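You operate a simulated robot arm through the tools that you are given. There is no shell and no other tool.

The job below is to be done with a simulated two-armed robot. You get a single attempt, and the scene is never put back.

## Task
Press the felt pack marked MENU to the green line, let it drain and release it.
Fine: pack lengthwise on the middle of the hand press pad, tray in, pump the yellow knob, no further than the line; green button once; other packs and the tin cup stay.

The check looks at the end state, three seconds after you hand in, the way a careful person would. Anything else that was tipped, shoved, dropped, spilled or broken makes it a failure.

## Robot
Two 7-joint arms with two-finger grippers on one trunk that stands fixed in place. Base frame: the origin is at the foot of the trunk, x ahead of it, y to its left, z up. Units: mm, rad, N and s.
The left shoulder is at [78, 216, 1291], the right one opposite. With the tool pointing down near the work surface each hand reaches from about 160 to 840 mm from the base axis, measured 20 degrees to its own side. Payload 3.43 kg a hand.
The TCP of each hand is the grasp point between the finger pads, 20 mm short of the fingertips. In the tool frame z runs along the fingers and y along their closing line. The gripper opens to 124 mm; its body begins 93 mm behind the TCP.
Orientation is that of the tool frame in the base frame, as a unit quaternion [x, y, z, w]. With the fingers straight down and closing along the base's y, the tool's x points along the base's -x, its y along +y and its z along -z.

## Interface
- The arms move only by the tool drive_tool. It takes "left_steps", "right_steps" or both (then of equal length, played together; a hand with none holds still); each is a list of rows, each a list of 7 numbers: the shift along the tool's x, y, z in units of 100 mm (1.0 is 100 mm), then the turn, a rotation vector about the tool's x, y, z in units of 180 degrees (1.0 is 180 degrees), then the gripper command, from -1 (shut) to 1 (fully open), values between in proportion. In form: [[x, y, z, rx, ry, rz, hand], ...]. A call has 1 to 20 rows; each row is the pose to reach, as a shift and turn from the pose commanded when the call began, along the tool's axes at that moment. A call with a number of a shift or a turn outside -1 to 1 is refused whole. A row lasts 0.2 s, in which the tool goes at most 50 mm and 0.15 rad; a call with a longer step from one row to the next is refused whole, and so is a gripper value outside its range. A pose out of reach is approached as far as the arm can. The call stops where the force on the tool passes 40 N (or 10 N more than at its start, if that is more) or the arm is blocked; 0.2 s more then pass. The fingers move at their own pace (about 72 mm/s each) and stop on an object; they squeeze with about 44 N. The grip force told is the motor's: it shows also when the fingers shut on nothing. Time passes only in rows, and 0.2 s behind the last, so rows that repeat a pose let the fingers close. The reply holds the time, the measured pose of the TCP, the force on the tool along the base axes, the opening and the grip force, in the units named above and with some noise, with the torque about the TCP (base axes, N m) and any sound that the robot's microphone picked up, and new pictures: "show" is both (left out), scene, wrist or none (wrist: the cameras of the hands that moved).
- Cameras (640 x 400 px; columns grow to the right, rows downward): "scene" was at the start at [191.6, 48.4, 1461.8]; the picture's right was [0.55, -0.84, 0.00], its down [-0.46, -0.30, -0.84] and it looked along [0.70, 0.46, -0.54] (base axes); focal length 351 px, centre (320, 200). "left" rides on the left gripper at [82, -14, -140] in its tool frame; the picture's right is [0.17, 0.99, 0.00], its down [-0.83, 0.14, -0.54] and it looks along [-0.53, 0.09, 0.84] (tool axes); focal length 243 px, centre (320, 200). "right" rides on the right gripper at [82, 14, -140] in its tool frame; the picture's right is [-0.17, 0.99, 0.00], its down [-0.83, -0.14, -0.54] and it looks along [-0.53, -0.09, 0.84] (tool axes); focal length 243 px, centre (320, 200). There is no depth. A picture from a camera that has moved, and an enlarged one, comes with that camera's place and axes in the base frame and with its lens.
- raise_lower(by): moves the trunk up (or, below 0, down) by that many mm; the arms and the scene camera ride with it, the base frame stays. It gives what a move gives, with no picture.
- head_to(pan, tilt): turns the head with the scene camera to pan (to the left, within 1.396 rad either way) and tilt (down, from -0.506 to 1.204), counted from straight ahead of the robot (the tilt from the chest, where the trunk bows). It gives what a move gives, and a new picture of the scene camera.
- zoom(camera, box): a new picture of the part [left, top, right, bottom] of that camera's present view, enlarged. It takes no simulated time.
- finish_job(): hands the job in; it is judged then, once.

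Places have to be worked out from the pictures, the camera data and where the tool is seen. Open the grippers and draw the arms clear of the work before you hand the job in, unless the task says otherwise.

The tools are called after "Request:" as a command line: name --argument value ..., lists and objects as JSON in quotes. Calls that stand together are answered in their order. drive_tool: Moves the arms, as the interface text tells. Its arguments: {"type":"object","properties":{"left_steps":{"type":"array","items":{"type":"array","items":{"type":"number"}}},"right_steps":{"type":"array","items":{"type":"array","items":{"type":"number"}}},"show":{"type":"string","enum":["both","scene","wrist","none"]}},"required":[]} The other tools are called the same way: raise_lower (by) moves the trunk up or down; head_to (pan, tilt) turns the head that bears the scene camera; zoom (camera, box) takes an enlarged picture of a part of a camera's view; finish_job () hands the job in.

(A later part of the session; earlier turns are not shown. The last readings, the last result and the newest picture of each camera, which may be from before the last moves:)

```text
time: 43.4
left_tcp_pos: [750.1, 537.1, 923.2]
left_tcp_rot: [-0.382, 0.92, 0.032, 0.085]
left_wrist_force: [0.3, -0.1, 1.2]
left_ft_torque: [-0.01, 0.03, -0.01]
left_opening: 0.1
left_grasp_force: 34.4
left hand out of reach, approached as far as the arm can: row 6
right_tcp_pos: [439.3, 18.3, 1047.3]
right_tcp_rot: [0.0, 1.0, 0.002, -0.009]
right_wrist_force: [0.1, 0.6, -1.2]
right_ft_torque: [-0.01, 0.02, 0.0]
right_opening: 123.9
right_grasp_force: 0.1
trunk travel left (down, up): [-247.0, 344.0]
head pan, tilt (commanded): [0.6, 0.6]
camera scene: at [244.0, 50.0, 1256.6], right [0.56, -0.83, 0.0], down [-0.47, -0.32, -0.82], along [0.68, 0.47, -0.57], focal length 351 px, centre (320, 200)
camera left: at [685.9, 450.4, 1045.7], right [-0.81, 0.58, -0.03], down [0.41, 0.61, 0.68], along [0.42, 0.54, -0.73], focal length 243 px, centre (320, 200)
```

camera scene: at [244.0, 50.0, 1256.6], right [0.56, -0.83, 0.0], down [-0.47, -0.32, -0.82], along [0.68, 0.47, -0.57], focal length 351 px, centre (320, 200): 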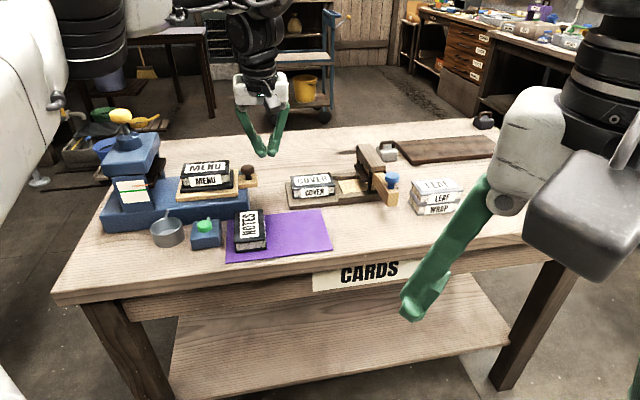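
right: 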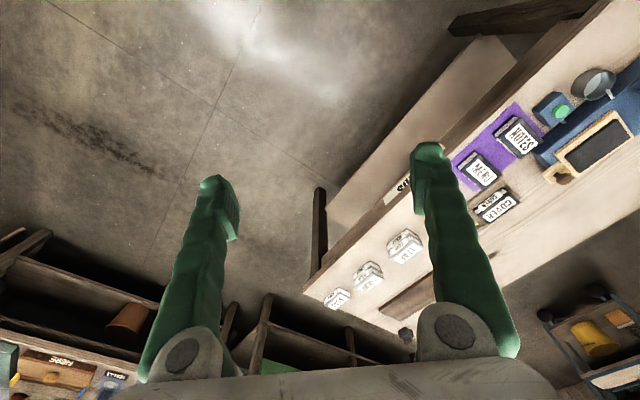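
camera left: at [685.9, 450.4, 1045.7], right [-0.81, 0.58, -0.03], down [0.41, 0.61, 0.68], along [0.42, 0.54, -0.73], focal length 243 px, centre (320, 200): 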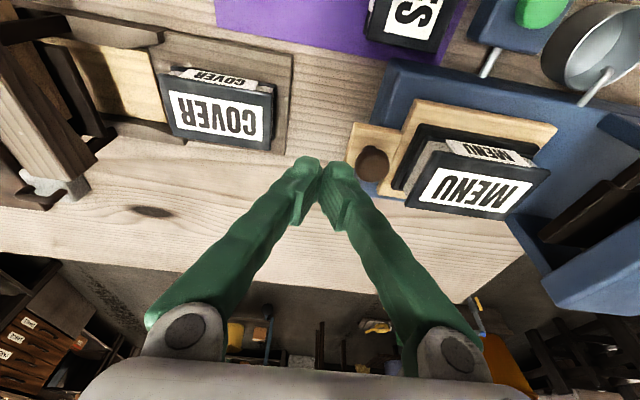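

The wrist view confirms the brown knob near (722, 571) and the closed fingertips are about 10 mm clear behind it. I'll lower to z ≈ 870, so the fingertips end just above the handle block and behind the knob's cap.

Request:
drive_tool --left_steps '[[0.025, 0, 0.13, 0, 0, 0, -1], [0.05, 0, 0.27, 0, 0, 0, -1], [0.075, 0.002, 0.4, 0, 0, 0, -1], [0.096, 0.003, 0.522, 0, 0, 0, -1], [0.096, 0.003, 0.522, 0, 0, 0, -1]]' --show "both"

Request:
zoom --camera "scene" --box '[170, 110, 290, 210]'

```text
time: 44.6
left_tcp_pos: [750.0, 534.3, 871.3]
left_tcp_rot: [-0.382, 0.92, 0.035, 0.083]
left_wrist_force: [-0.6, 0.5, -0.3]
left_ft_torque: [0.03, 0.01, 0.02]
left_opening: 0.0
left_grasp_force: 34.2
right_tcp_pos: [437.7, 17.0, 1046.6]
right_tcp_rot: [0.0, 1.0, 0.001, -0.008]
right_wrist_force: [1.1, -0.2, 0.1]
right_ft_torque: [-0.03, 0.03, 0.01]
right_opening: 123.9
right_grasp_force: 0.2
trunk travel left (down, up): [-247.0, 344.0]
head pan, tilt (commanded): [0.6, 0.6]
camera scene: at [243.4, 49.3, 1256.8], right [0.56, -0.83, 0.0], down [-0.47, -0.32, -0.83], along [0.68, 0.47, -0.56], focal length 351 px, centre (320, 200)
camera left: at [684.3, 449.5, 993.5], right [-0.81, 0.58, -0.03], down [0.41, 0.61, 0.68], along [0.41, 0.54, -0.73], focal length 243 px, centre (320, 200)
```

scene: 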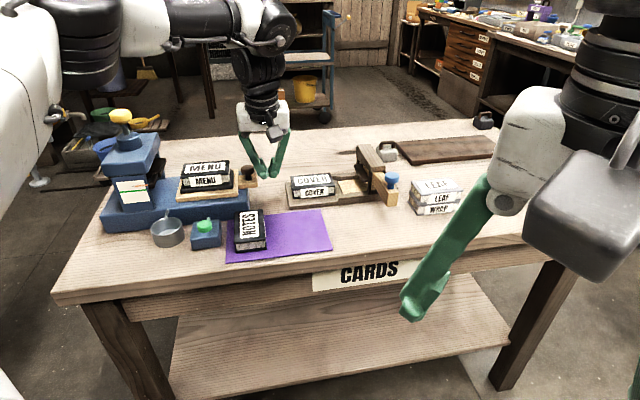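
left: 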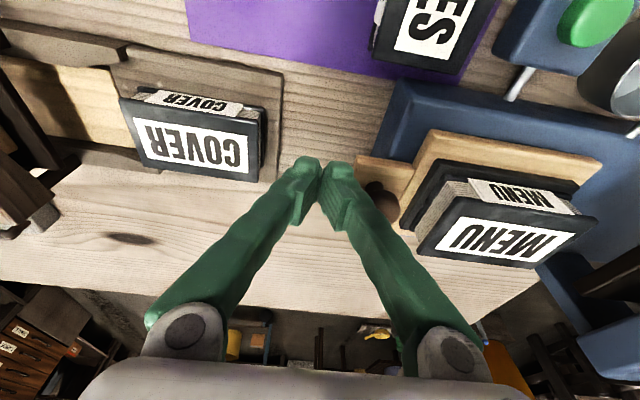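

```text
4.00 times, centred on (230, 160) of scene
camera zoom: at [243.4, 49.3, 1256.8], right [0.56, -0.83, 0.0], down [-0.47, -0.32, -0.83], along [0.68, 0.47, -0.56], focal length 1402 px, centre (680, 360)
```

zoom: 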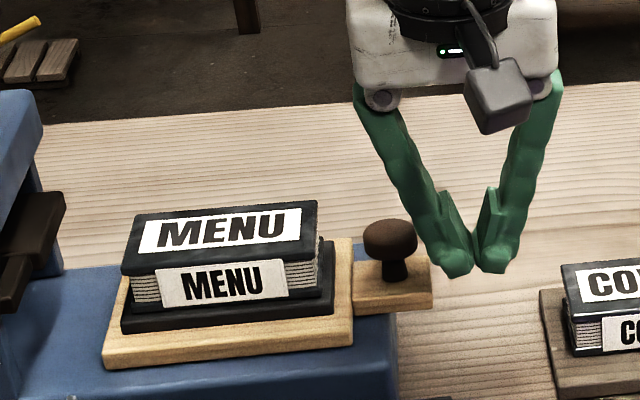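

The closed fingers sit just behind the knob, about 5 mm low in the across-axis direction. I'll centre them and push 40 mm along the press axis toward the head, watching force.

Request:
drive_tool --left_steps '[[-0.049, 0.0, 0.009, 0, 0, 0, -1], [-0.049, 0.08, 0.009, 0, 0, 0, -1], [-0.049, 0.16, 0.009, 0, 0, 0, -1], [-0.049, 0.24, 0.009, 0, 0, 0, -1], [-0.049, 0.32, 0.009, 0, 0, 0, -1], [-0.049, 0.4, 0.009, 0, 0, 0, -1]]' --show "both"

Request:
zoom --camera "scene" --box '[90, 90, 270, 220]'

```text
time: 46.0
left_tcp_pos: [725.3, 567.4, 870.9]
left_tcp_rot: [-0.382, 0.92, 0.034, 0.082]
left_wrist_force: [-0.1, 0.1, 0.4]
left_ft_torque: [0.03, -0.02, 0.01]
left_opening: 0.0
left_grasp_force: 33.9
right_tcp_pos: [437.5, 17.3, 1047.9]
right_tcp_rot: [-0.001, 1.0, 0.003, -0.008]
right_wrist_force: [-0.3, 0.3, 0.1]
right_ft_torque: [-0.01, -0.03, 0.02]
right_opening: 123.8
right_grasp_force: 0.1
trunk travel left (down, up): [-247.0, 344.0]
head pan, tilt (commanded): [0.6, 0.6]
camera scene: at [243.5, 49.6, 1256.8], right [0.56, -0.83, 0.0], down [-0.47, -0.32, -0.83], along [0.68, 0.47, -0.56], focal length 351 px, centre (320, 200)
camera left: at [659.6, 481.1, 992.8], right [-0.81, 0.58, -0.03], down [0.41, 0.61, 0.68], along [0.41, 0.54, -0.73], focal length 243 px, centre (320, 200)
```

scene: 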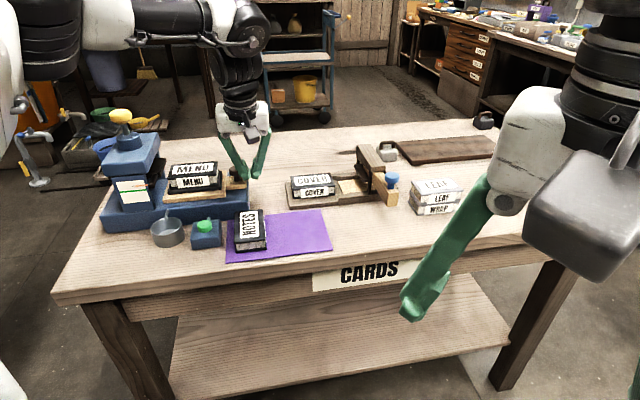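
left: 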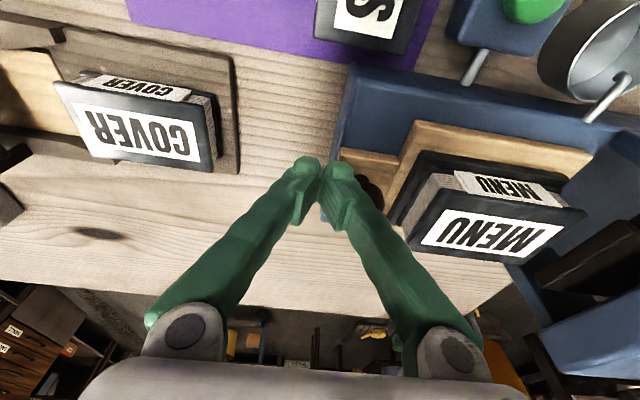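

```text
3.08 times, centred on (180, 155) of scene
camera zoom: at [243.5, 49.6, 1256.8], right [0.56, -0.83, 0.0], down [-0.47, -0.32, -0.83], along [0.68, 0.47, -0.56], focal length 1079 px, centre (751, 338)
```

zoom: 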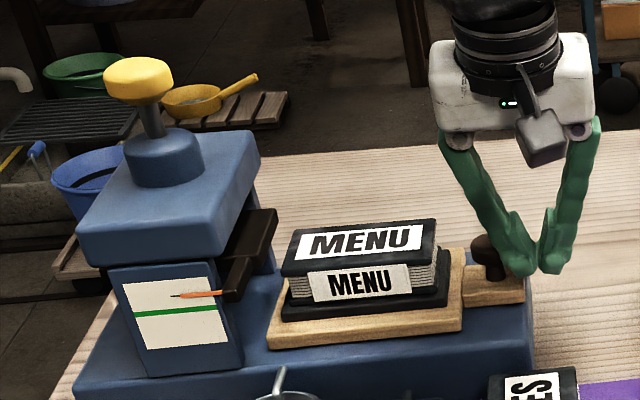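

The tray is sliding in smoothly under the push with almost no force, and the pack rides along. I'll push another 80 mm.

Request:
drive_tool --left_steps '[[0, 0.08, 0, 0, 0, 0, -1], [0, 0.16, 0, 0, 0, 0, -1], [0, 0.24, 0, 0, 0, 0, -1], [0, 0.32, 0, 0, 0, 0, -1], [0, 0.4, 0, 0, 0, 0, -1], [0, 0.48, 0, 0, 0, 0, -1], [0, 0.56, 0, 0, 0, 0, -1], [0, 0.64, 0, 0, 0, 0, -1], [0, 0.72, 0, 0, 0, 0, -1], [0, 0.8, 0, 0, 0, 0, -1]]' --show "both"

Request:
zoom --camera "scene" --box '[90, 90, 270, 220]'

```text
time: 48.2
left_tcp_pos: [667.7, 625.7, 871.8]
left_tcp_rot: [-0.383, 0.92, 0.034, 0.083]
left_wrist_force: [0.4, -0.6, -0.4]
left_ft_torque: [-0.02, 0.05, 0.02]
left_opening: 0.0
left_grasp_force: 34.9
right_tcp_pos: [436.5, 17.0, 1048.6]
right_tcp_rot: [0.0, 1.0, 0.002, -0.008]
right_wrist_force: [1.4, 0.7, -0.8]
right_ft_torque: [-0.05, 0.0, 0.0]
right_opening: 124.1
right_grasp_force: 0.0
trunk travel left (down, up): [-247.0, 344.0]
head pan, tilt (commanded): [0.6, 0.6]
camera scene: at [243.4, 49.6, 1256.8], right [0.56, -0.83, 0.0], down [-0.47, -0.32, -0.83], along [0.68, 0.47, -0.56], focal length 351 px, centre (320, 200)
camera left: at [603.0, 538.8, 994.6], right [-0.81, 0.58, -0.03], down [0.41, 0.61, 0.68], along [0.41, 0.54, -0.73], focal length 243 px, centre (320, 200)
```

scene: 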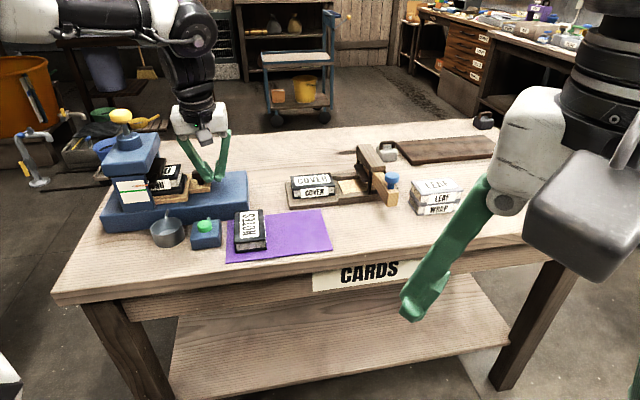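
left: 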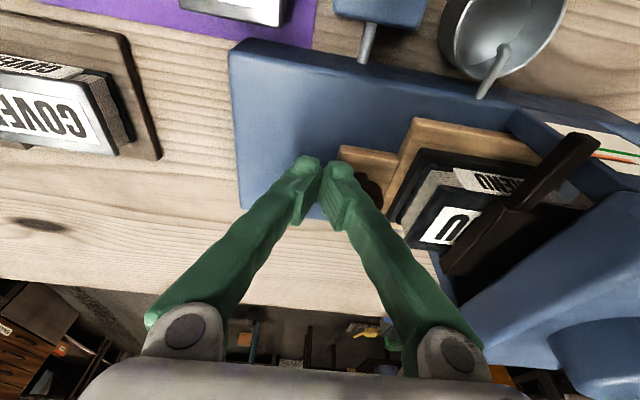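

```text
3.08 times, centred on (180, 155) of scene
camera zoom: at [243.4, 49.6, 1256.8], right [0.56, -0.83, 0.0], down [-0.47, -0.32, -0.83], along [0.68, 0.47, -0.56], focal length 1079 px, centre (751, 338)
```

zoom: 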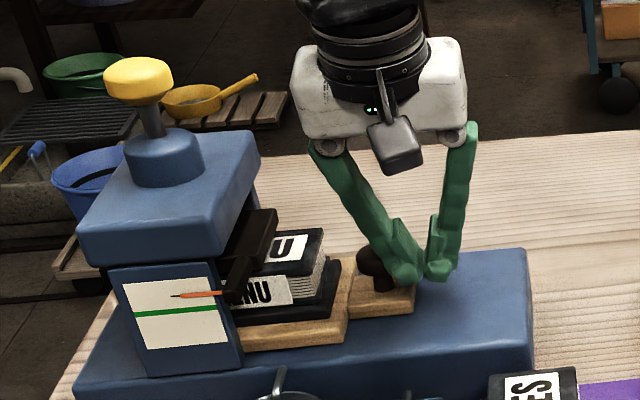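

The tray is most of the way in with the pack going under the platen. I'll push another 24 mm in small steps and check.

Request:
drive_tool --left_steps '[[0, 0.05, 0, 0, 0, 0, -1], [0, 0.1, 0, 0, 0, 0, -1], [0, 0.15, 0, 0, 0, 0, -1], [0, 0.2, 0, 0, 0, 0, -1], [0, 0.24, 0, 0, 0, 0, -1]]' --show "both"

Request:
zoom --camera "scene" --box '[90, 90, 270, 220]'

```text
time: 49.4
left_tcp_pos: [649.7, 641.4, 870.7]
left_tcp_rot: [-0.382, 0.92, 0.034, 0.082]
left_wrist_force: [-0.1, -0.4, 0.1]
left_ft_torque: [-0.03, 0.01, 0.05]
left_opening: 0.2
left_grasp_force: 34.3
right_tcp_pos: [437.9, 17.9, 1048.2]
right_tcp_rot: [0.0, 1.0, 0.001, -0.008]
right_wrist_force: [-0.3, 0.3, -0.2]
right_ft_torque: [0.03, 0.01, 0.01]
right_opening: 124.2
right_grasp_force: 0.0
trunk travel left (down, up): [-247.0, 344.0]
head pan, tilt (commanded): [0.6, 0.6]
camera scene: at [243.5, 49.5, 1256.8], right [0.56, -0.83, 0.0], down [-0.47, -0.32, -0.83], along [0.68, 0.47, -0.56], focal length 351 px, centre (320, 200)
camera left: at [585.8, 555.2, 993.5], right [-0.81, 0.58, -0.03], down [0.41, 0.61, 0.68], along [0.41, 0.54, -0.73], focal length 243 px, centre (320, 200)
```

scene: 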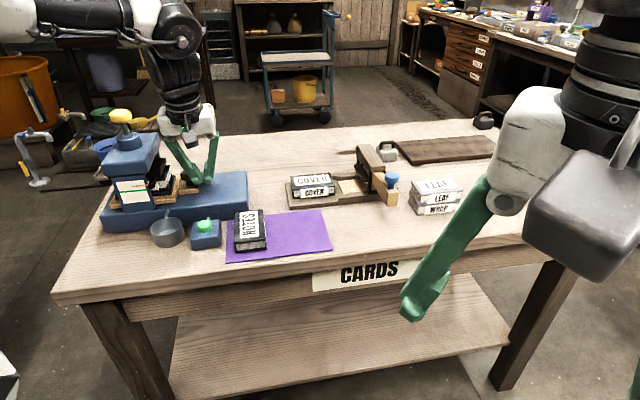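
left: 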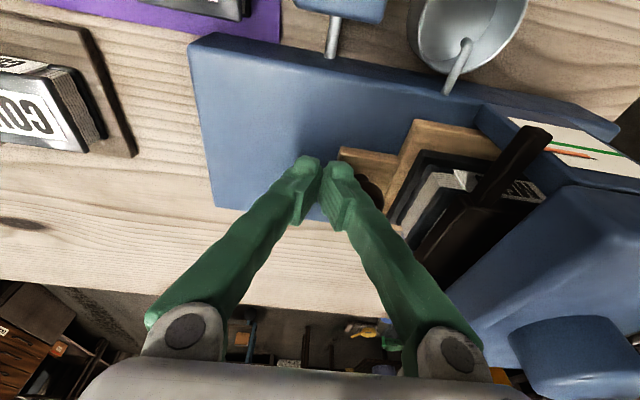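

```text
3.08 times, centred on (180, 155) of scene
camera zoom: at [243.5, 49.5, 1256.8], right [0.56, -0.83, 0.0], down [-0.47, -0.32, -0.83], along [0.68, 0.47, -0.56], focal length 1079 px, centre (751, 338)
```

zoom: 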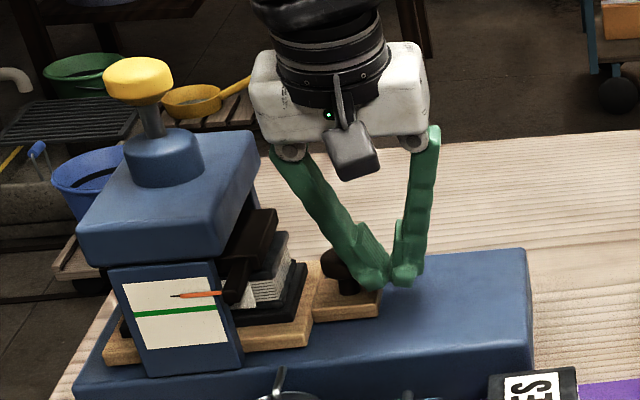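

The tray has moved about 134 mm with no end stop felt yet. I'll keep pushing in 2.5 mm steps for up to 20 mm and watch for the stop.

Request:
drive_tool --left_steps '[[0, 0.025, 0, 0, 0, 0, -1], [0, 0.05, 0, 0, 0, 0, -1], [0, 0.075, 0, 0, 0, 0, -1], [0, 0.1, 0, 0, 0, 0, -1], [0, 0.125, 0, 0, 0, 0, -1], [0, 0.15, 0, 0, 0, 0, -1], [0, 0.175, 0, 0, 0, 0, -1], [0, 0.2, 0, 0, 0, 0, -1]]' --show "both"

Request:
zoom --camera "scene" --box '[90, 90, 270, 220]'

```text
time: 50.8
left_tcp_pos: [645.8, 646.7, 873.2]
left_tcp_rot: [-0.375, 0.922, 0.025, 0.087]
left_wrist_force: [12.1, -11.0, -2.8]
left_ft_torque: [-0.04, -0.07, -0.13]
left_opening: 0.1
left_grasp_force: 33.9
right_tcp_pos: [436.5, 18.5, 1047.9]
right_tcp_rot: [0.0, 1.0, 0.003, -0.008]
right_wrist_force: [-0.7, -0.6, -0.7]
right_ft_torque: [-0.04, -0.03, -0.02]
right_opening: 124.3
right_grasp_force: 0.0
trunk travel left (down, up): [-247.0, 344.0]
head pan, tilt (commanded): [0.6, 0.6]
stopped in row 7 (left hand): the force on the tool passed its limit at 42 N (the readings are from after the stop); the commanded pose is now the measured one
camera scene: at [243.2, 50.1, 1256.9], right [0.56, -0.83, 0.0], down [-0.47, -0.32, -0.83], along [0.68, 0.47, -0.56], focal length 351 px, centre (320, 200)
camera left: at [578.9, 561.6, 996.2], right [-0.8, 0.59, -0.05], down [0.41, 0.61, 0.68], along [0.43, 0.53, -0.73], focal length 243 px, centre (320, 200)
```

scene: 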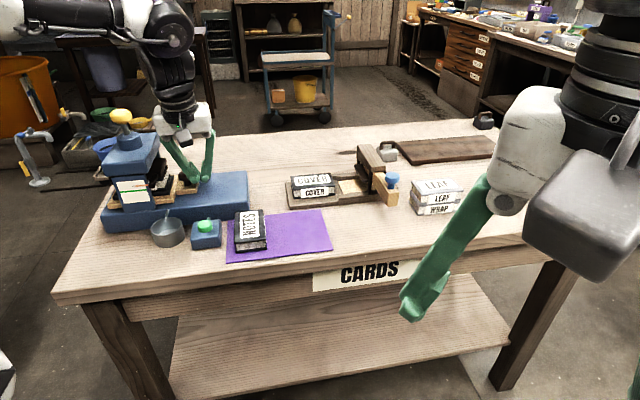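
left: 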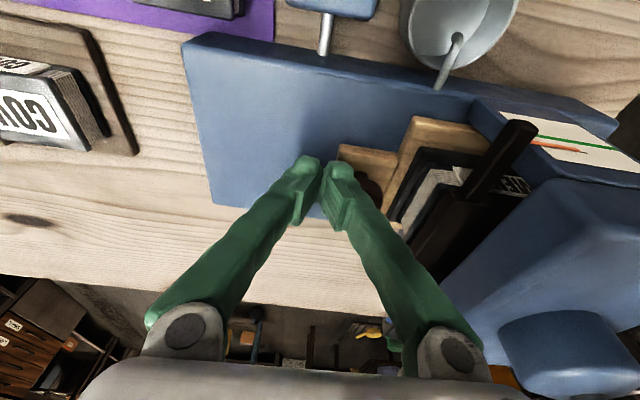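

```text
3.08 times, centred on (180, 155) of scene
camera zoom: at [243.2, 50.1, 1256.9], right [0.56, -0.83, 0.0], down [-0.47, -0.32, -0.83], along [0.68, 0.47, -0.56], focal length 1079 px, centre (751, 338)
```

zoom: 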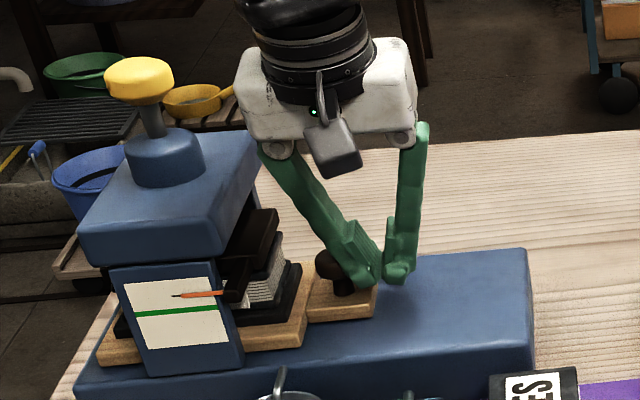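

The push met a firm stop at about 140 mm of travel, so the tray is in. I'll back the fingers off 40 mm and look at the pack, tray and gauge.

Request:
drive_tool --left_steps '[[0, -0.1, 0, 0, 0, 0, -1], [0, -0.2, 0, 0, 0, 0, -1], [0, -0.3, 0, 0, 0, 0, -1], [0, -0.4, -0.05, 0, 0, 0, -1]]' --show "both"

Request:
zoom --camera "scene" --box '[90, 130, 210, 220]'

Request:
zoom --camera "left" --box '[330, 40, 640, 300]'

```text
time: 51.8
left_tcp_pos: [671.6, 618.3, 877.0]
left_tcp_rot: [-0.378, 0.921, 0.029, 0.085]
left_wrist_force: [-0.7, -0.5, 0.4]
left_ft_torque: [0.01, 0.04, -0.02]
left_opening: 0.0
left_grasp_force: 34.7
right_tcp_pos: [437.1, 17.9, 1047.7]
right_tcp_rot: [0.0, 1.0, 0.002, -0.009]
right_wrist_force: [-0.4, -0.3, -0.2]
right_ft_torque: [0.0, 0.0, 0.01]
right_opening: 123.9
right_grasp_force: 0.0
trunk travel left (down, up): [-247.0, 344.0]
head pan, tilt (commanded): [0.6, 0.6]
camera scene: at [243.6, 49.2, 1256.8], right [0.56, -0.83, 0.0], down [-0.47, -0.32, -0.83], along [0.68, 0.47, -0.56], focal length 351 px, centre (320, 200)
camera left: at [605.5, 533.8, 1000.6], right [-0.81, 0.59, -0.04], down [0.41, 0.61, 0.68], along [0.42, 0.53, -0.73], focal length 243 px, centre (320, 200)
```

scene: 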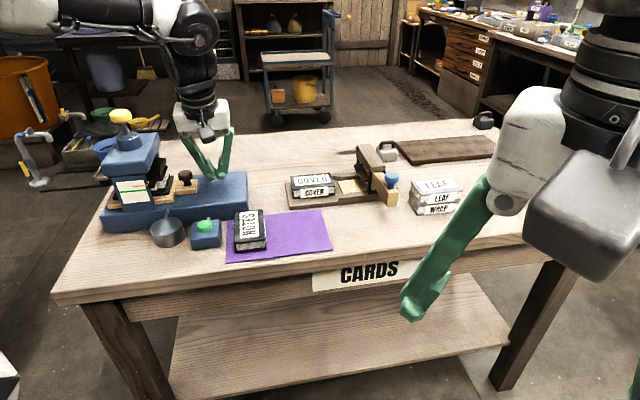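
left: 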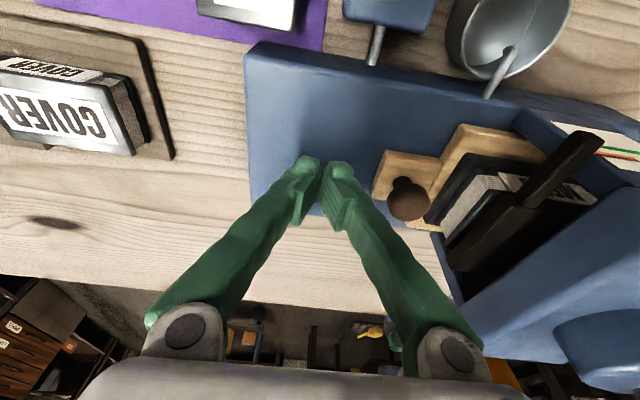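

```text
4.44 times, centred on (150, 175) of scene
camera zoom: at [243.6, 49.2, 1256.8], right [0.56, -0.83, 0.0], down [-0.47, -0.32, -0.83], along [0.68, 0.47, -0.56], focal length 1558 px, centre (1076, 311)
```

zoom: 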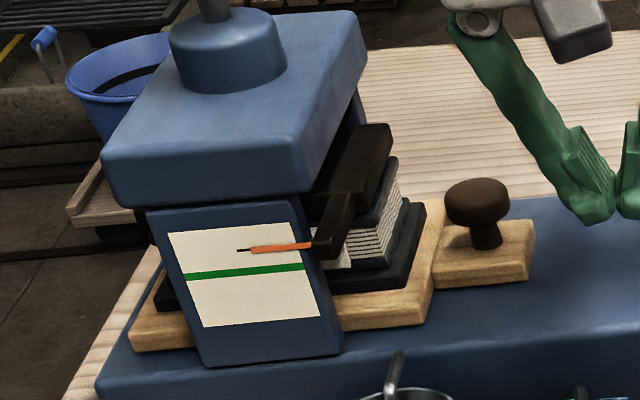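

```text
1.54 times, centred on (485, 170) of left
camera zoom: at [605.5, 533.8, 1000.6], right [-0.81, 0.59, -0.04], down [0.41, 0.61, 0.68], along [0.42, 0.53, -0.73], focal length 373 px, centre (66, 246)
```

zoom: 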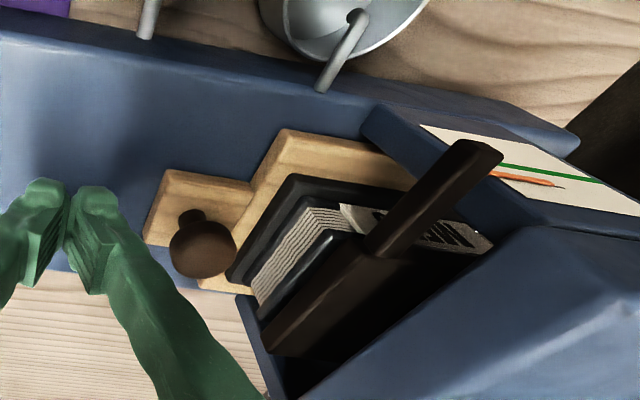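

The pack is still square on the pad, the tray is fully in under the platen, and the gauge pointer is unchanged. I'll raise the trunk 200 mm so the arm can get above the yellow knob.

Request:
raise_lower --by 200

```text
time: 54.0
left_tcp_pos: [670.8, 618.7, 1075.5]
left_tcp_rot: [-0.377, 0.922, 0.029, 0.086]
left_wrist_force: [-0.4, 0.3, 0.2]
left_ft_torque: [0.0, 0.0, 0.03]
left_opening: 0.3
left_grasp_force: 34.2
right_tcp_pos: [436.8, 19.1, 1247.4]
right_tcp_rot: [0.0, 1.0, 0.001, -0.01]
right_wrist_force: [0.3, -0.9, 0.1]
right_ft_torque: [0.01, 0.03, 0.0]
right_opening: 124.1
right_grasp_force: 0.0
trunk travel left (down, up): [-447.0, 144.0]
head pan, tilt (commanded): [0.6, 0.6]
```

The trunk is back up and the hand is at (671, 619, 1076). I'll straighten the hand and move toward the yellow knob, staying above its top (z ≈ 1011).

Request:
drive_tool --left_steps '[[0.007, 0.18, -0.1, -0.001, 0.012, 0, -1], [0.014, 0.37, -0.17, -0.002, 0.024, 0, -1], [0.022, 0.56, -0.17, -0.003, 0.036, 0, -1], [0.029, 0.75, -0.17, -0.0036, 0.048, 0, -1], [0.036, 0.931, -0.17, -0.0036, 0.0578, 0, -1]]' --show "both"

```text
time: 55.2
left_tcp_pos: [601.2, 679.5, 1094.3]
left_tcp_rot: [-0.38, 0.925, 0.0, -0.001]
left_wrist_force: [0.5, -0.3, 0.1]
left_ft_torque: [-0.02, -0.04, -0.01]
left_opening: 0.0
left_grasp_force: 34.0
right_tcp_pos: [437.5, 19.2, 1248.2]
right_tcp_rot: [0.0, 1.0, 0.001, -0.008]
right_wrist_force: [0.4, -0.8, 0.3]
right_ft_torque: [-0.03, -0.02, 0.02]
right_opening: 123.8
right_grasp_force: 0.1
trunk travel left (down, up): [-447.0, 144.0]
head pan, tilt (commanded): [0.6, 0.6]
camera scene: at [190.0, 49.8, 1459.6], right [0.56, -0.83, 0.0], down [-0.47, -0.32, -0.82], along [0.68, 0.47, -0.57], focal length 351 px, centre (320, 200)
camera left: at [553.1, 611.4, 1233.5], right [-0.81, 0.59, 0.0], down [0.49, 0.68, 0.54], along [0.32, 0.44, -0.84], focal length 243 px, centre (320, 200)
```

scene: 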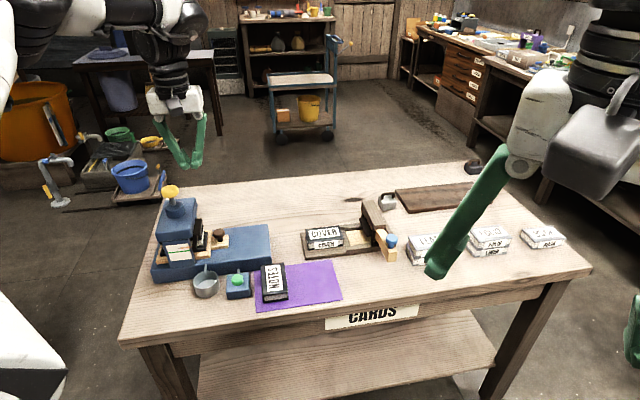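
left: 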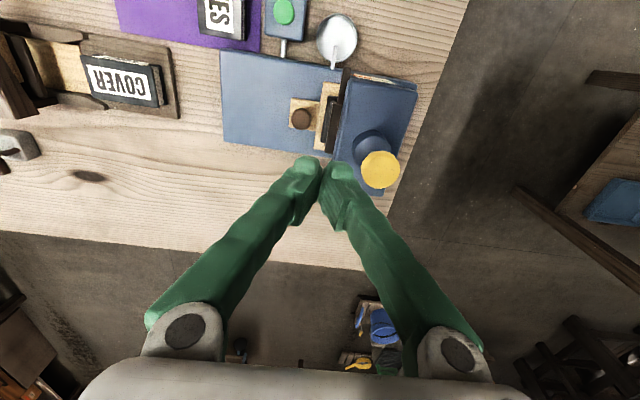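

The knob is in the wrist view. I'll zoom on it to refine its centre before moving over it.

Request:
zoom --camera "left" --box '[320, 60, 440, 210]'

Request:
zoom --camera "scene" --box '[140, 170, 260, 290]'

```text
2.67 times, centred on (380, 135) of left
camera zoom: at [553.1, 611.4, 1233.5], right [-0.81, 0.59, 0.0], down [0.49, 0.68, 0.54], along [0.32, 0.44, -0.84], focal length 647 px, centre (160, 373)
```

zoom: 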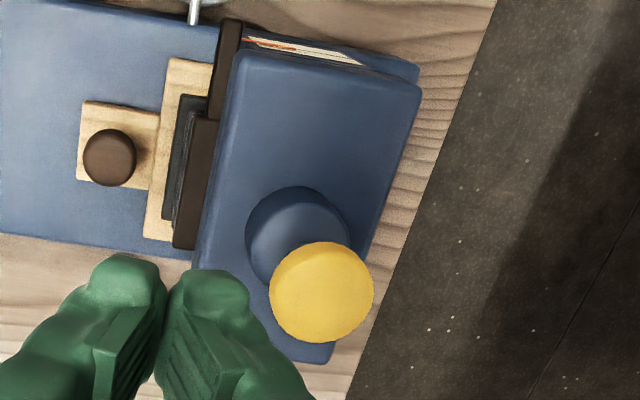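

```text
3.33 times, centred on (200, 230) of scene
camera zoom: at [190.0, 49.8, 1459.6], right [0.56, -0.83, 0.0], down [-0.47, -0.32, -0.82], along [0.68, 0.47, -0.57], focal length 1169 px, centre (720, 100)
```

zoom: 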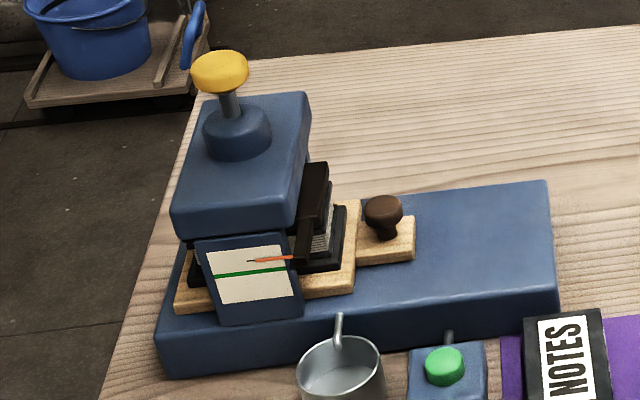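

The knob's centre refines to about (565, 734) with its top near z = 1011. I'll move above it and lower to z ≈ 1050 (fingertips about 19 mm over the knob).

Request:
drive_tool --left_steps '[[-0.03, 0.16, 0, 0, 0, 0, -1], [-0.06, 0.32, 0, 0, 0, 0, -1], [-0.09, 0.48, 0, 0, 0, 0, -1], [-0.126, 0.642, 0, 0, 0, 0, -1], [-0.126, 0.642, 0.2, 0, 0, 0, -1], [-0.126, 0.642, 0.44, 0, 0, 0, -1]]' --show "both"

Request:
zoom --camera "scene" --box '[130, 130, 260, 290]'

```text
time: 56.6
left_tcp_pos: [565.1, 734.3, 1048.2]
left_tcp_rot: [-0.38, 0.925, 0.0, -0.001]
left_wrist_force: [0.9, -0.1, 0.0]
left_ft_torque: [0.0, 0.04, -0.04]
left_opening: 0.1
left_grasp_force: 34.8
right_tcp_pos: [437.8, 19.0, 1247.1]
right_tcp_rot: [0.0, 1.0, 0.001, -0.008]
right_wrist_force: [-0.5, 0.6, 0.0]
right_ft_torque: [0.0, 0.0, -0.07]
right_opening: 124.0
right_grasp_force: 0.1
trunk travel left (down, up): [-447.0, 144.0]
head pan, tilt (commanded): [0.6, 0.6]
camera scene: at [190.3, 50.2, 1459.5], right [0.56, -0.83, 0.0], down [-0.47, -0.32, -0.82], along [0.68, 0.47, -0.57], focal length 351 px, centre (320, 200)
camera left: at [517.2, 665.8, 1188.1], right [-0.81, 0.59, 0.0], down [0.49, 0.68, 0.54], along [0.32, 0.44, -0.84], focal length 243 px, centre (320, 200)
```

scene: 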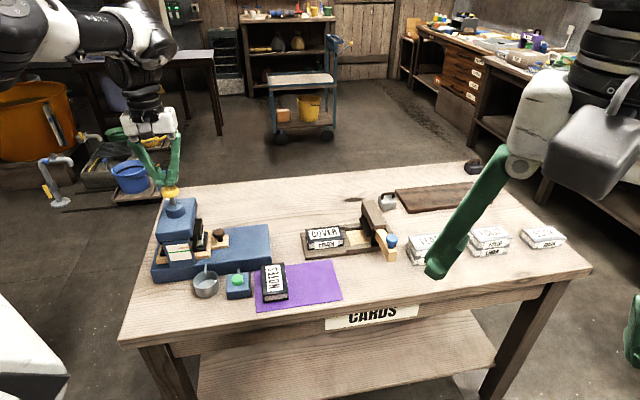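
left: 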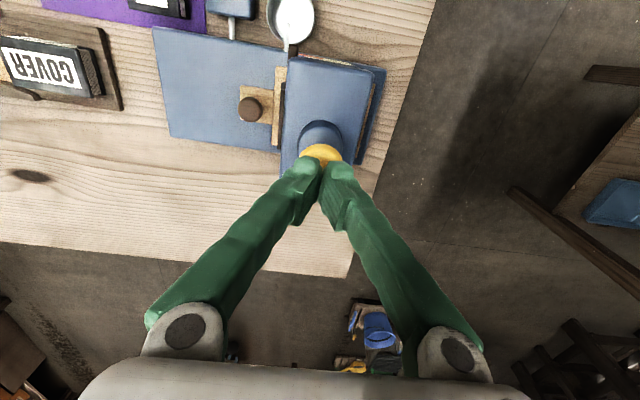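

```text
2.50 times, centred on (195, 210) of scene
camera zoom: at [190.3, 50.2, 1459.5], right [0.56, -0.83, 0.0], down [-0.47, -0.32, -0.82], along [0.68, 0.47, -0.57], focal length 876 px, centre (632, 175)
```

zoom: 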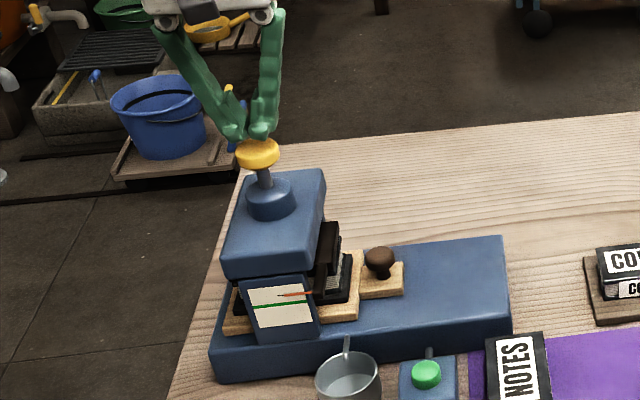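

The hand is right above the knob and the scene camera sees the gauge well. I'll take a baseline gauge picture, then press down gently about 5 mm past first contact.

Request:
zoom --camera "scene" --box '[160, 235, 216, 270]'

Request:
drive_tool --left_steps '[[0, 0, 0.05, 0, 0, 0, -1], [0, 0, 0.1, 0, 0, 0, -1], [0, 0, 0.15, 0, 0, 0, -1], [0, 0, 0.18, 0, 0, 0, -1], [0, 0, 0.22, 0, 0, 0, -1]]' --show "scene"

Request:
zoom --camera "scene" --box '[140, 180, 220, 280]'

```text
11.43 times, centred on (188, 252) of scene
camera zoom: at [190.3, 50.2, 1459.5], right [0.56, -0.83, 0.0], down [-0.47, -0.32, -0.82], along [0.68, 0.47, -0.57], focal length 4007 px, centre (1829, -400)
```

zoom: 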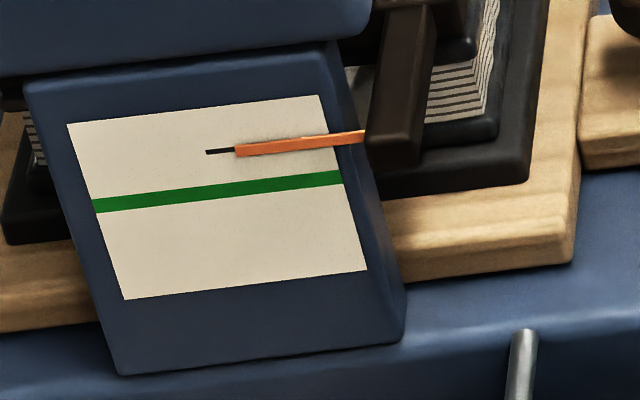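

```text
time: 57.8
left_tcp_pos: [565.5, 734.9, 1027.0]
left_tcp_rot: [-0.38, 0.925, 0.0, 0.0]
left_wrist_force: [0.4, 1.5, 2.3]
left_ft_torque: [0.02, -0.02, -0.01]
left_opening: 5.7
left_grasp_force: 34.5
right_tcp_pos: [437.0, 16.6, 1247.3]
right_tcp_rot: [0.0, 1.0, 0.002, -0.009]
right_wrist_force: [-0.1, 0.5, 0.9]
right_ft_torque: [0.01, -0.01, -0.01]
right_opening: 123.8
right_grasp_force: 0.1
trunk travel left (down, up): [-447.0, 144.0]
head pan, tilt (commanded): [0.6, 0.6]
camera scene: at [190.0, 49.4, 1459.6], right [0.56, -0.83, 0.0], down [-0.47, -0.32, -0.83], along [0.68, 0.47, -0.56], focal length 351 px, centre (320, 200)
```

scene: 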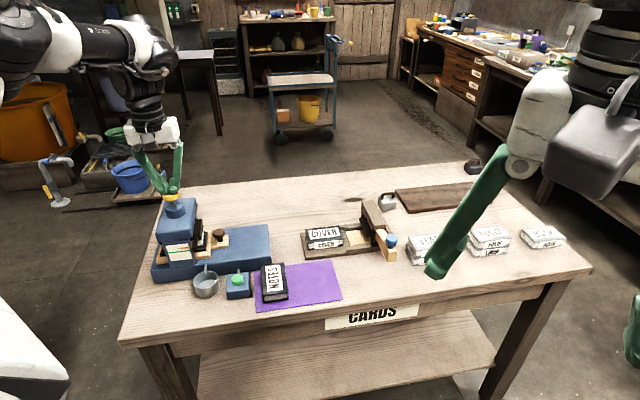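

```text
4.00 times, centred on (180, 230) of scene
camera zoom: at [190.0, 49.4, 1459.6], right [0.56, -0.83, 0.0], down [-0.47, -0.32, -0.83], along [0.68, 0.47, -0.56], focal length 1402 px, centre (880, 80)
```

zoom: 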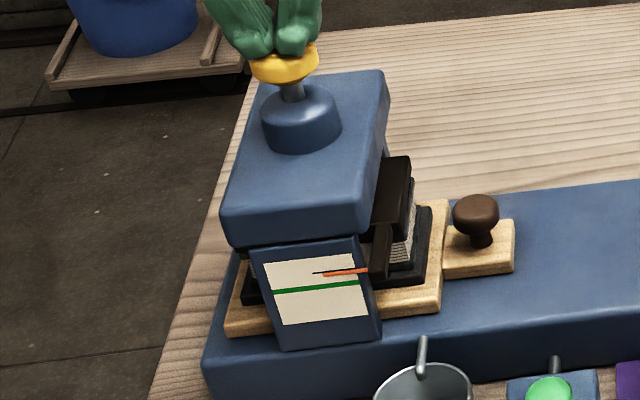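

The fingertips are on the knob with about 2 N and it is starting to go down; the pointer has not moved yet. I'll press 8 mm further and watch.

Request:
drive_tool --left_steps '[[0, 0, 0.02, 0, 0, 0, -1], [0, 0, 0.04, 0, 0, 0, -1], [0, 0, 0.06, 0, 0, 0, -1], [0, 0, 0.08, 0, 0, 0, -1]]' --show "wrist"

Request:
zoom --camera "scene" --box '[140, 180, 220, 280]'

```text
time: 58.8
left_tcp_pos: [565.0, 734.5, 1019.0]
left_tcp_rot: [-0.38, 0.925, 0.0, -0.001]
left_wrist_force: [1.1, 1.6, 4.7]
left_ft_torque: [0.03, -0.04, 0.0]
left_opening: 6.0
left_grasp_force: 34.4
right_tcp_pos: [437.4, 17.3, 1248.4]
right_tcp_rot: [0.001, 1.0, 0.002, -0.007]
right_wrist_force: [-0.4, -0.1, -0.5]
right_ft_torque: [-0.03, -0.02, -0.01]
right_opening: 124.0
right_grasp_force: 0.1
trunk travel left (down, up): [-447.0, 144.0]
head pan, tilt (commanded): [0.6, 0.6]
camera left: at [517.0, 665.5, 1159.2], right [-0.81, 0.59, 0.0], down [0.49, 0.68, 0.54], along [0.32, 0.44, -0.84], focal length 243 px, centre (320, 200)
```

left: 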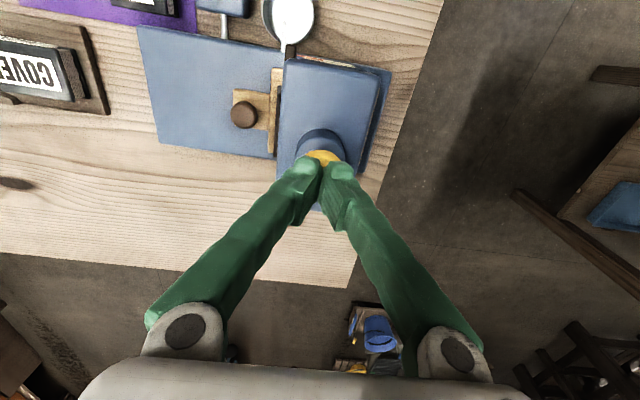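

```text
4.00 times, centred on (180, 230) of scene
camera zoom: at [189.8, 49.2, 1459.6], right [0.56, -0.83, 0.0], down [-0.47, -0.32, -0.83], along [0.68, 0.47, -0.56], focal length 1402 px, centre (880, 80)
```

zoom: 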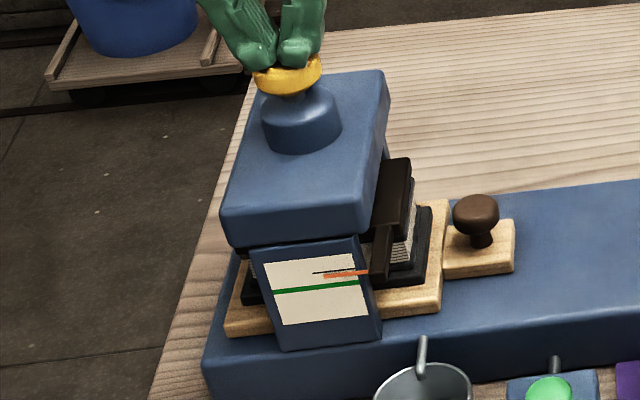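

Force is about 5 N and the platen seems to have begun to move. I'll zoom on the gauge.

Request:
zoom --camera "scene" --box '[160, 235, 216, 270]'

```text
11.43 times, centred on (188, 252) of scene
camera zoom: at [189.8, 49.2, 1459.6], right [0.56, -0.83, 0.0], down [-0.47, -0.32, -0.83], along [0.68, 0.47, -0.56], focal length 4007 px, centre (1829, -400)
```

zoom: 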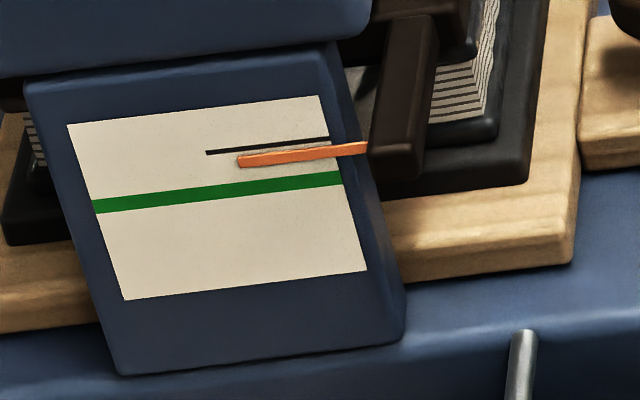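

The orange pointer has moved about a quarter of the way from the black start mark to the green line. I'll press 5 mm more.

Request:
drive_tool --left_steps '[[0, 0, 0.02, 0, 0, 0, -1], [0, 0, 0.035, 0, 0, 0, -1], [0, 0, 0.05, 0, 0, 0, -1]]' --show "none"

Request:
zoom --camera "scene" --box '[160, 235, 216, 270]'

Request:
zoom --camera "scene" --box '[140, 180, 220, 240]'

```text
time: 59.6
left_tcp_pos: [564.5, 734.3, 1013.8]
left_tcp_rot: [-0.379, 0.925, 0.0, 0.0]
left_wrist_force: [0.7, 0.7, 5.7]
left_ft_torque: [0.05, -0.02, -0.02]
left_opening: 6.0
left_grasp_force: 34.1
right_tcp_pos: [437.4, 16.9, 1249.0]
right_tcp_rot: [-0.001, 1.0, 0.002, -0.008]
right_wrist_force: [-0.4, -0.2, 0.1]
right_ft_torque: [0.0, -0.01, -0.02]
right_opening: 124.1
right_grasp_force: 0.1
trunk travel left (down, up): [-447.0, 144.0]
head pan, tilt (commanded): [0.6, 0.6]
```

```text
11.43 times, centred on (188, 252) of scene
camera zoom: at [189.7, 49.0, 1459.7], right [0.56, -0.83, 0.0], down [-0.47, -0.32, -0.83], along [0.68, 0.47, -0.56], focal length 4007 px, centre (1829, -400)
```

zoom: 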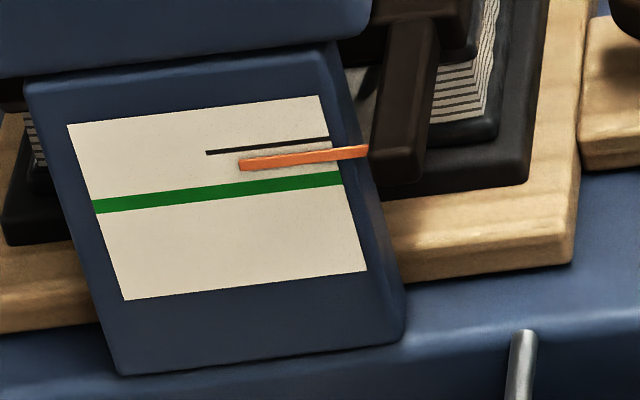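

```text
6.67 times, centred on (180, 210) of scene
camera zoom: at [189.7, 49.0, 1459.7], right [0.56, -0.83, 0.0], down [-0.47, -0.32, -0.83], along [0.68, 0.47, -0.56], focal length 2337 px, centre (1253, 133)
```

zoom: 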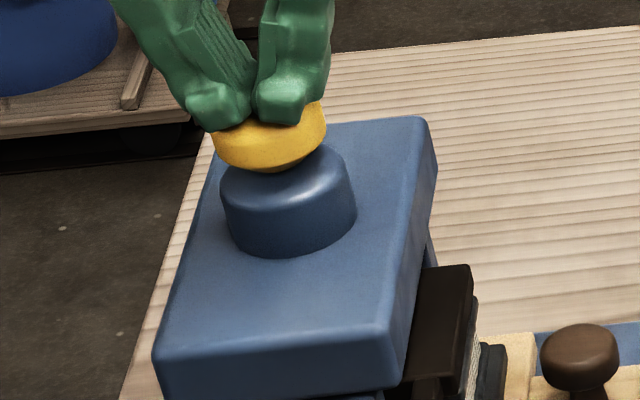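

The knob travel is nearly used up and the pointer moves about 0.8 px per mm of stroke: it is now ~16 px of the 40 px to the line. I'll let the knob up and check that the pointer holds.

Request:
drive_tool --left_steps '[[0, 0, -0.08, 0, 0, 0, -1], [0, 0, -0.16, 0, 0, 0, -1], [0, 0, -0.24, 0, 0, 0, -1], [0, 0, -0.28, 0, 0, 0, -1]]' --show "none"

Request:
zoom --camera "scene" --box '[160, 235, 216, 270]'

Request:
zoom --camera "scene" --box '[140, 180, 220, 240]'

```text
time: 60.6
left_tcp_pos: [563.8, 734.8, 1041.6]
left_tcp_rot: [-0.379, 0.925, 0.0, -0.001]
left_wrist_force: [0.2, 0.1, 0.1]
left_ft_torque: [0.01, 0.02, -0.02]
left_opening: 0.0
left_grasp_force: 34.0
right_tcp_pos: [436.8, 16.9, 1248.7]
right_tcp_rot: [0.001, 1.0, 0.002, -0.009]
right_wrist_force: [0.6, -0.7, 0.0]
right_ft_torque: [0.01, 0.03, -0.04]
right_opening: 123.9
right_grasp_force: 0.0
trunk travel left (down, up): [-447.0, 144.0]
head pan, tilt (commanded): [0.6, 0.6]
```

```text
11.43 times, centred on (188, 252) of scene
camera zoom: at [190.0, 49.4, 1459.6], right [0.56, -0.83, 0.0], down [-0.47, -0.32, -0.83], along [0.68, 0.47, -0.56], focal length 4007 px, centre (1829, -400)
```

zoom: 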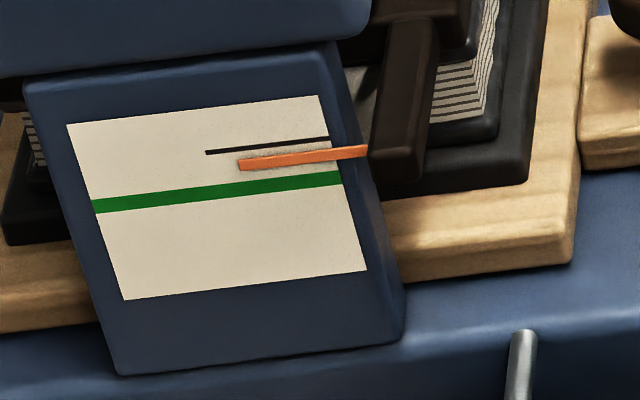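

```text
6.67 times, centred on (180, 210) of scene
camera zoom: at [190.0, 49.4, 1459.6], right [0.56, -0.83, 0.0], down [-0.47, -0.32, -0.83], along [0.68, 0.47, -0.56], focal length 2337 px, centre (1253, 133)
```

zoom: 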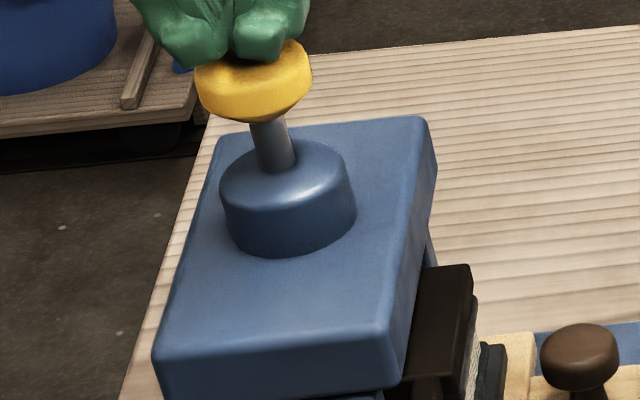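

The pointer holds and the knob springs back. I'll make the second stroke down to z ≈ 1018 and read the gauge.

Request:
drive_tool --left_steps '[[0, 0, 0.07, 0, 0, 0, -1], [0, 0, 0.12, 0, 0, 0, -1], [0, 0, 0.16, 0, 0, 0, -1], [0, 0, 0.2, 0, 0, 0, -1], [0, 0, 0.23, 0, 0, 0, -1]]' --show "none"

Request:
zoom --camera "scene" --box '[160, 235, 216, 270]'

```text
time: 61.8
left_tcp_pos: [564.8, 734.8, 1018.3]
left_tcp_rot: [-0.379, 0.925, 0.0, 0.0]
left_wrist_force: [-0.2, 0.4, 5.1]
left_ft_torque: [0.01, -0.02, 0.02]
left_opening: 5.9
left_grasp_force: 34.2
right_tcp_pos: [437.0, 18.3, 1248.1]
right_tcp_rot: [0.0, 1.0, 0.002, -0.008]
right_wrist_force: [0.8, -0.3, -0.2]
right_ft_torque: [0.01, 0.01, 0.02]
right_opening: 124.1
right_grasp_force: 0.1
trunk travel left (down, up): [-447.0, 144.0]
head pan, tilt (commanded): [0.6, 0.6]
```

```text
11.43 times, centred on (188, 252) of scene
camera zoom: at [189.7, 49.3, 1459.7], right [0.56, -0.83, 0.0], down [-0.47, -0.32, -0.83], along [0.68, 0.47, -0.56], focal length 4007 px, centre (1829, -400)
```

zoom: 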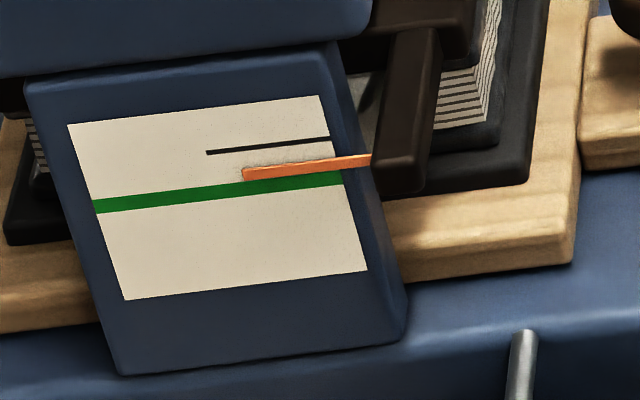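

The pointer is now about 14 px above the line's centre. I'll press 4 mm more in this stroke, then read again.

Request:
drive_tool --left_steps '[[0, 0, 0.02, 0, 0, 0, -1], [0, 0, 0.04, 0, 0, 0, -1], [0, 0, 0.04, 0, 0, 0, -1]]' --show "none"

Request:
zoom --camera "scene" --box '[160, 235, 216, 270]'

```text
time: 62.6
left_tcp_pos: [564.2, 734.2, 1015.9]
left_tcp_rot: [-0.38, 0.925, 0.0, 0.0]
left_wrist_force: [-1.8, 1.5, 4.9]
left_ft_torque: [0.02, 0.02, 0.02]
left_opening: 6.0
left_grasp_force: 34.1
right_tcp_pos: [436.7, 17.5, 1248.2]
right_tcp_rot: [0.001, 1.0, 0.002, -0.008]
right_wrist_force: [-0.2, 0.5, 0.5]
right_ft_torque: [-0.04, 0.02, -0.02]
right_opening: 124.1
right_grasp_force: 0.0
trunk travel left (down, up): [-447.0, 144.0]
head pan, tilt (commanded): [0.6, 0.6]
```

```text
11.43 times, centred on (188, 252) of scene
camera zoom: at [189.4, 49.0, 1459.7], right [0.56, -0.83, 0.0], down [-0.47, -0.32, -0.83], along [0.68, 0.47, -0.56], focal length 4007 px, centre (1829, -400)
```

zoom: 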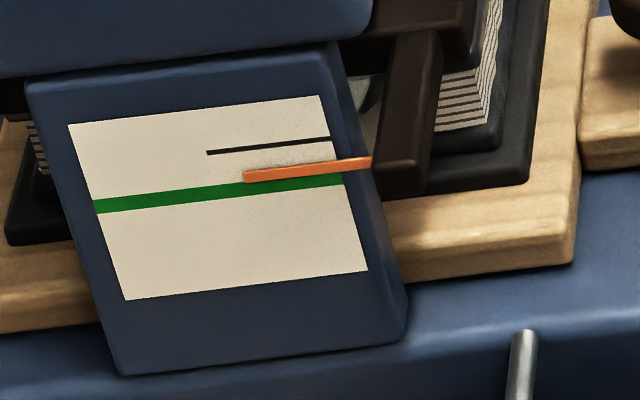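

About 11 px remain. I'll release and start the third stroke, stopping early at z ≈ 1022 to read.

Request:
drive_tool --left_steps '[[0, 0, -0.08, 0, 0, 0, -1], [0, 0, -0.16, 0, 0, 0, -1], [0, 0, -0.24, 0, 0, 0, -1], [0, 0, -0.24, 0, 0, 0, -1], [0, 0, -0.18, 0, 0, 0, -1], [0, 0, -0.13, 0, 0, 0, -1], [0, 0, -0.09, 0, 0, 0, -1], [0, 0, -0.07, 0, 0, 0, -1]]' --show "none"

Request:
zoom --camera "scene" --box '[160, 235, 216, 270]'

```text
time: 64.4
left_tcp_pos: [563.4, 735.6, 1022.0]
left_tcp_rot: [-0.379, 0.925, 0.0, 0.0]
left_wrist_force: [0.0, 1.2, 4.5]
left_ft_torque: [-0.01, 0.0, 0.02]
left_opening: 5.9
left_grasp_force: 34.4
right_tcp_pos: [438.2, 17.8, 1247.8]
right_tcp_rot: [0.0, 1.0, 0.001, -0.008]
right_wrist_force: [0.7, 0.2, -0.7]
right_ft_torque: [0.01, 0.0, -0.02]
right_opening: 123.8
right_grasp_force: 0.0
trunk travel left (down, up): [-447.0, 144.0]
head pan, tilt (commanded): [0.6, 0.6]
```

```text
11.43 times, centred on (188, 252) of scene
camera zoom: at [189.7, 49.3, 1459.7], right [0.56, -0.83, 0.0], down [-0.47, -0.32, -0.83], along [0.68, 0.47, -0.56], focal length 4007 px, centre (1829, -400)
```

zoom: 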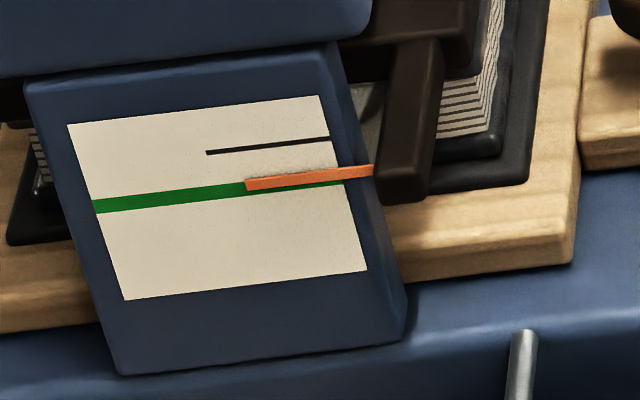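

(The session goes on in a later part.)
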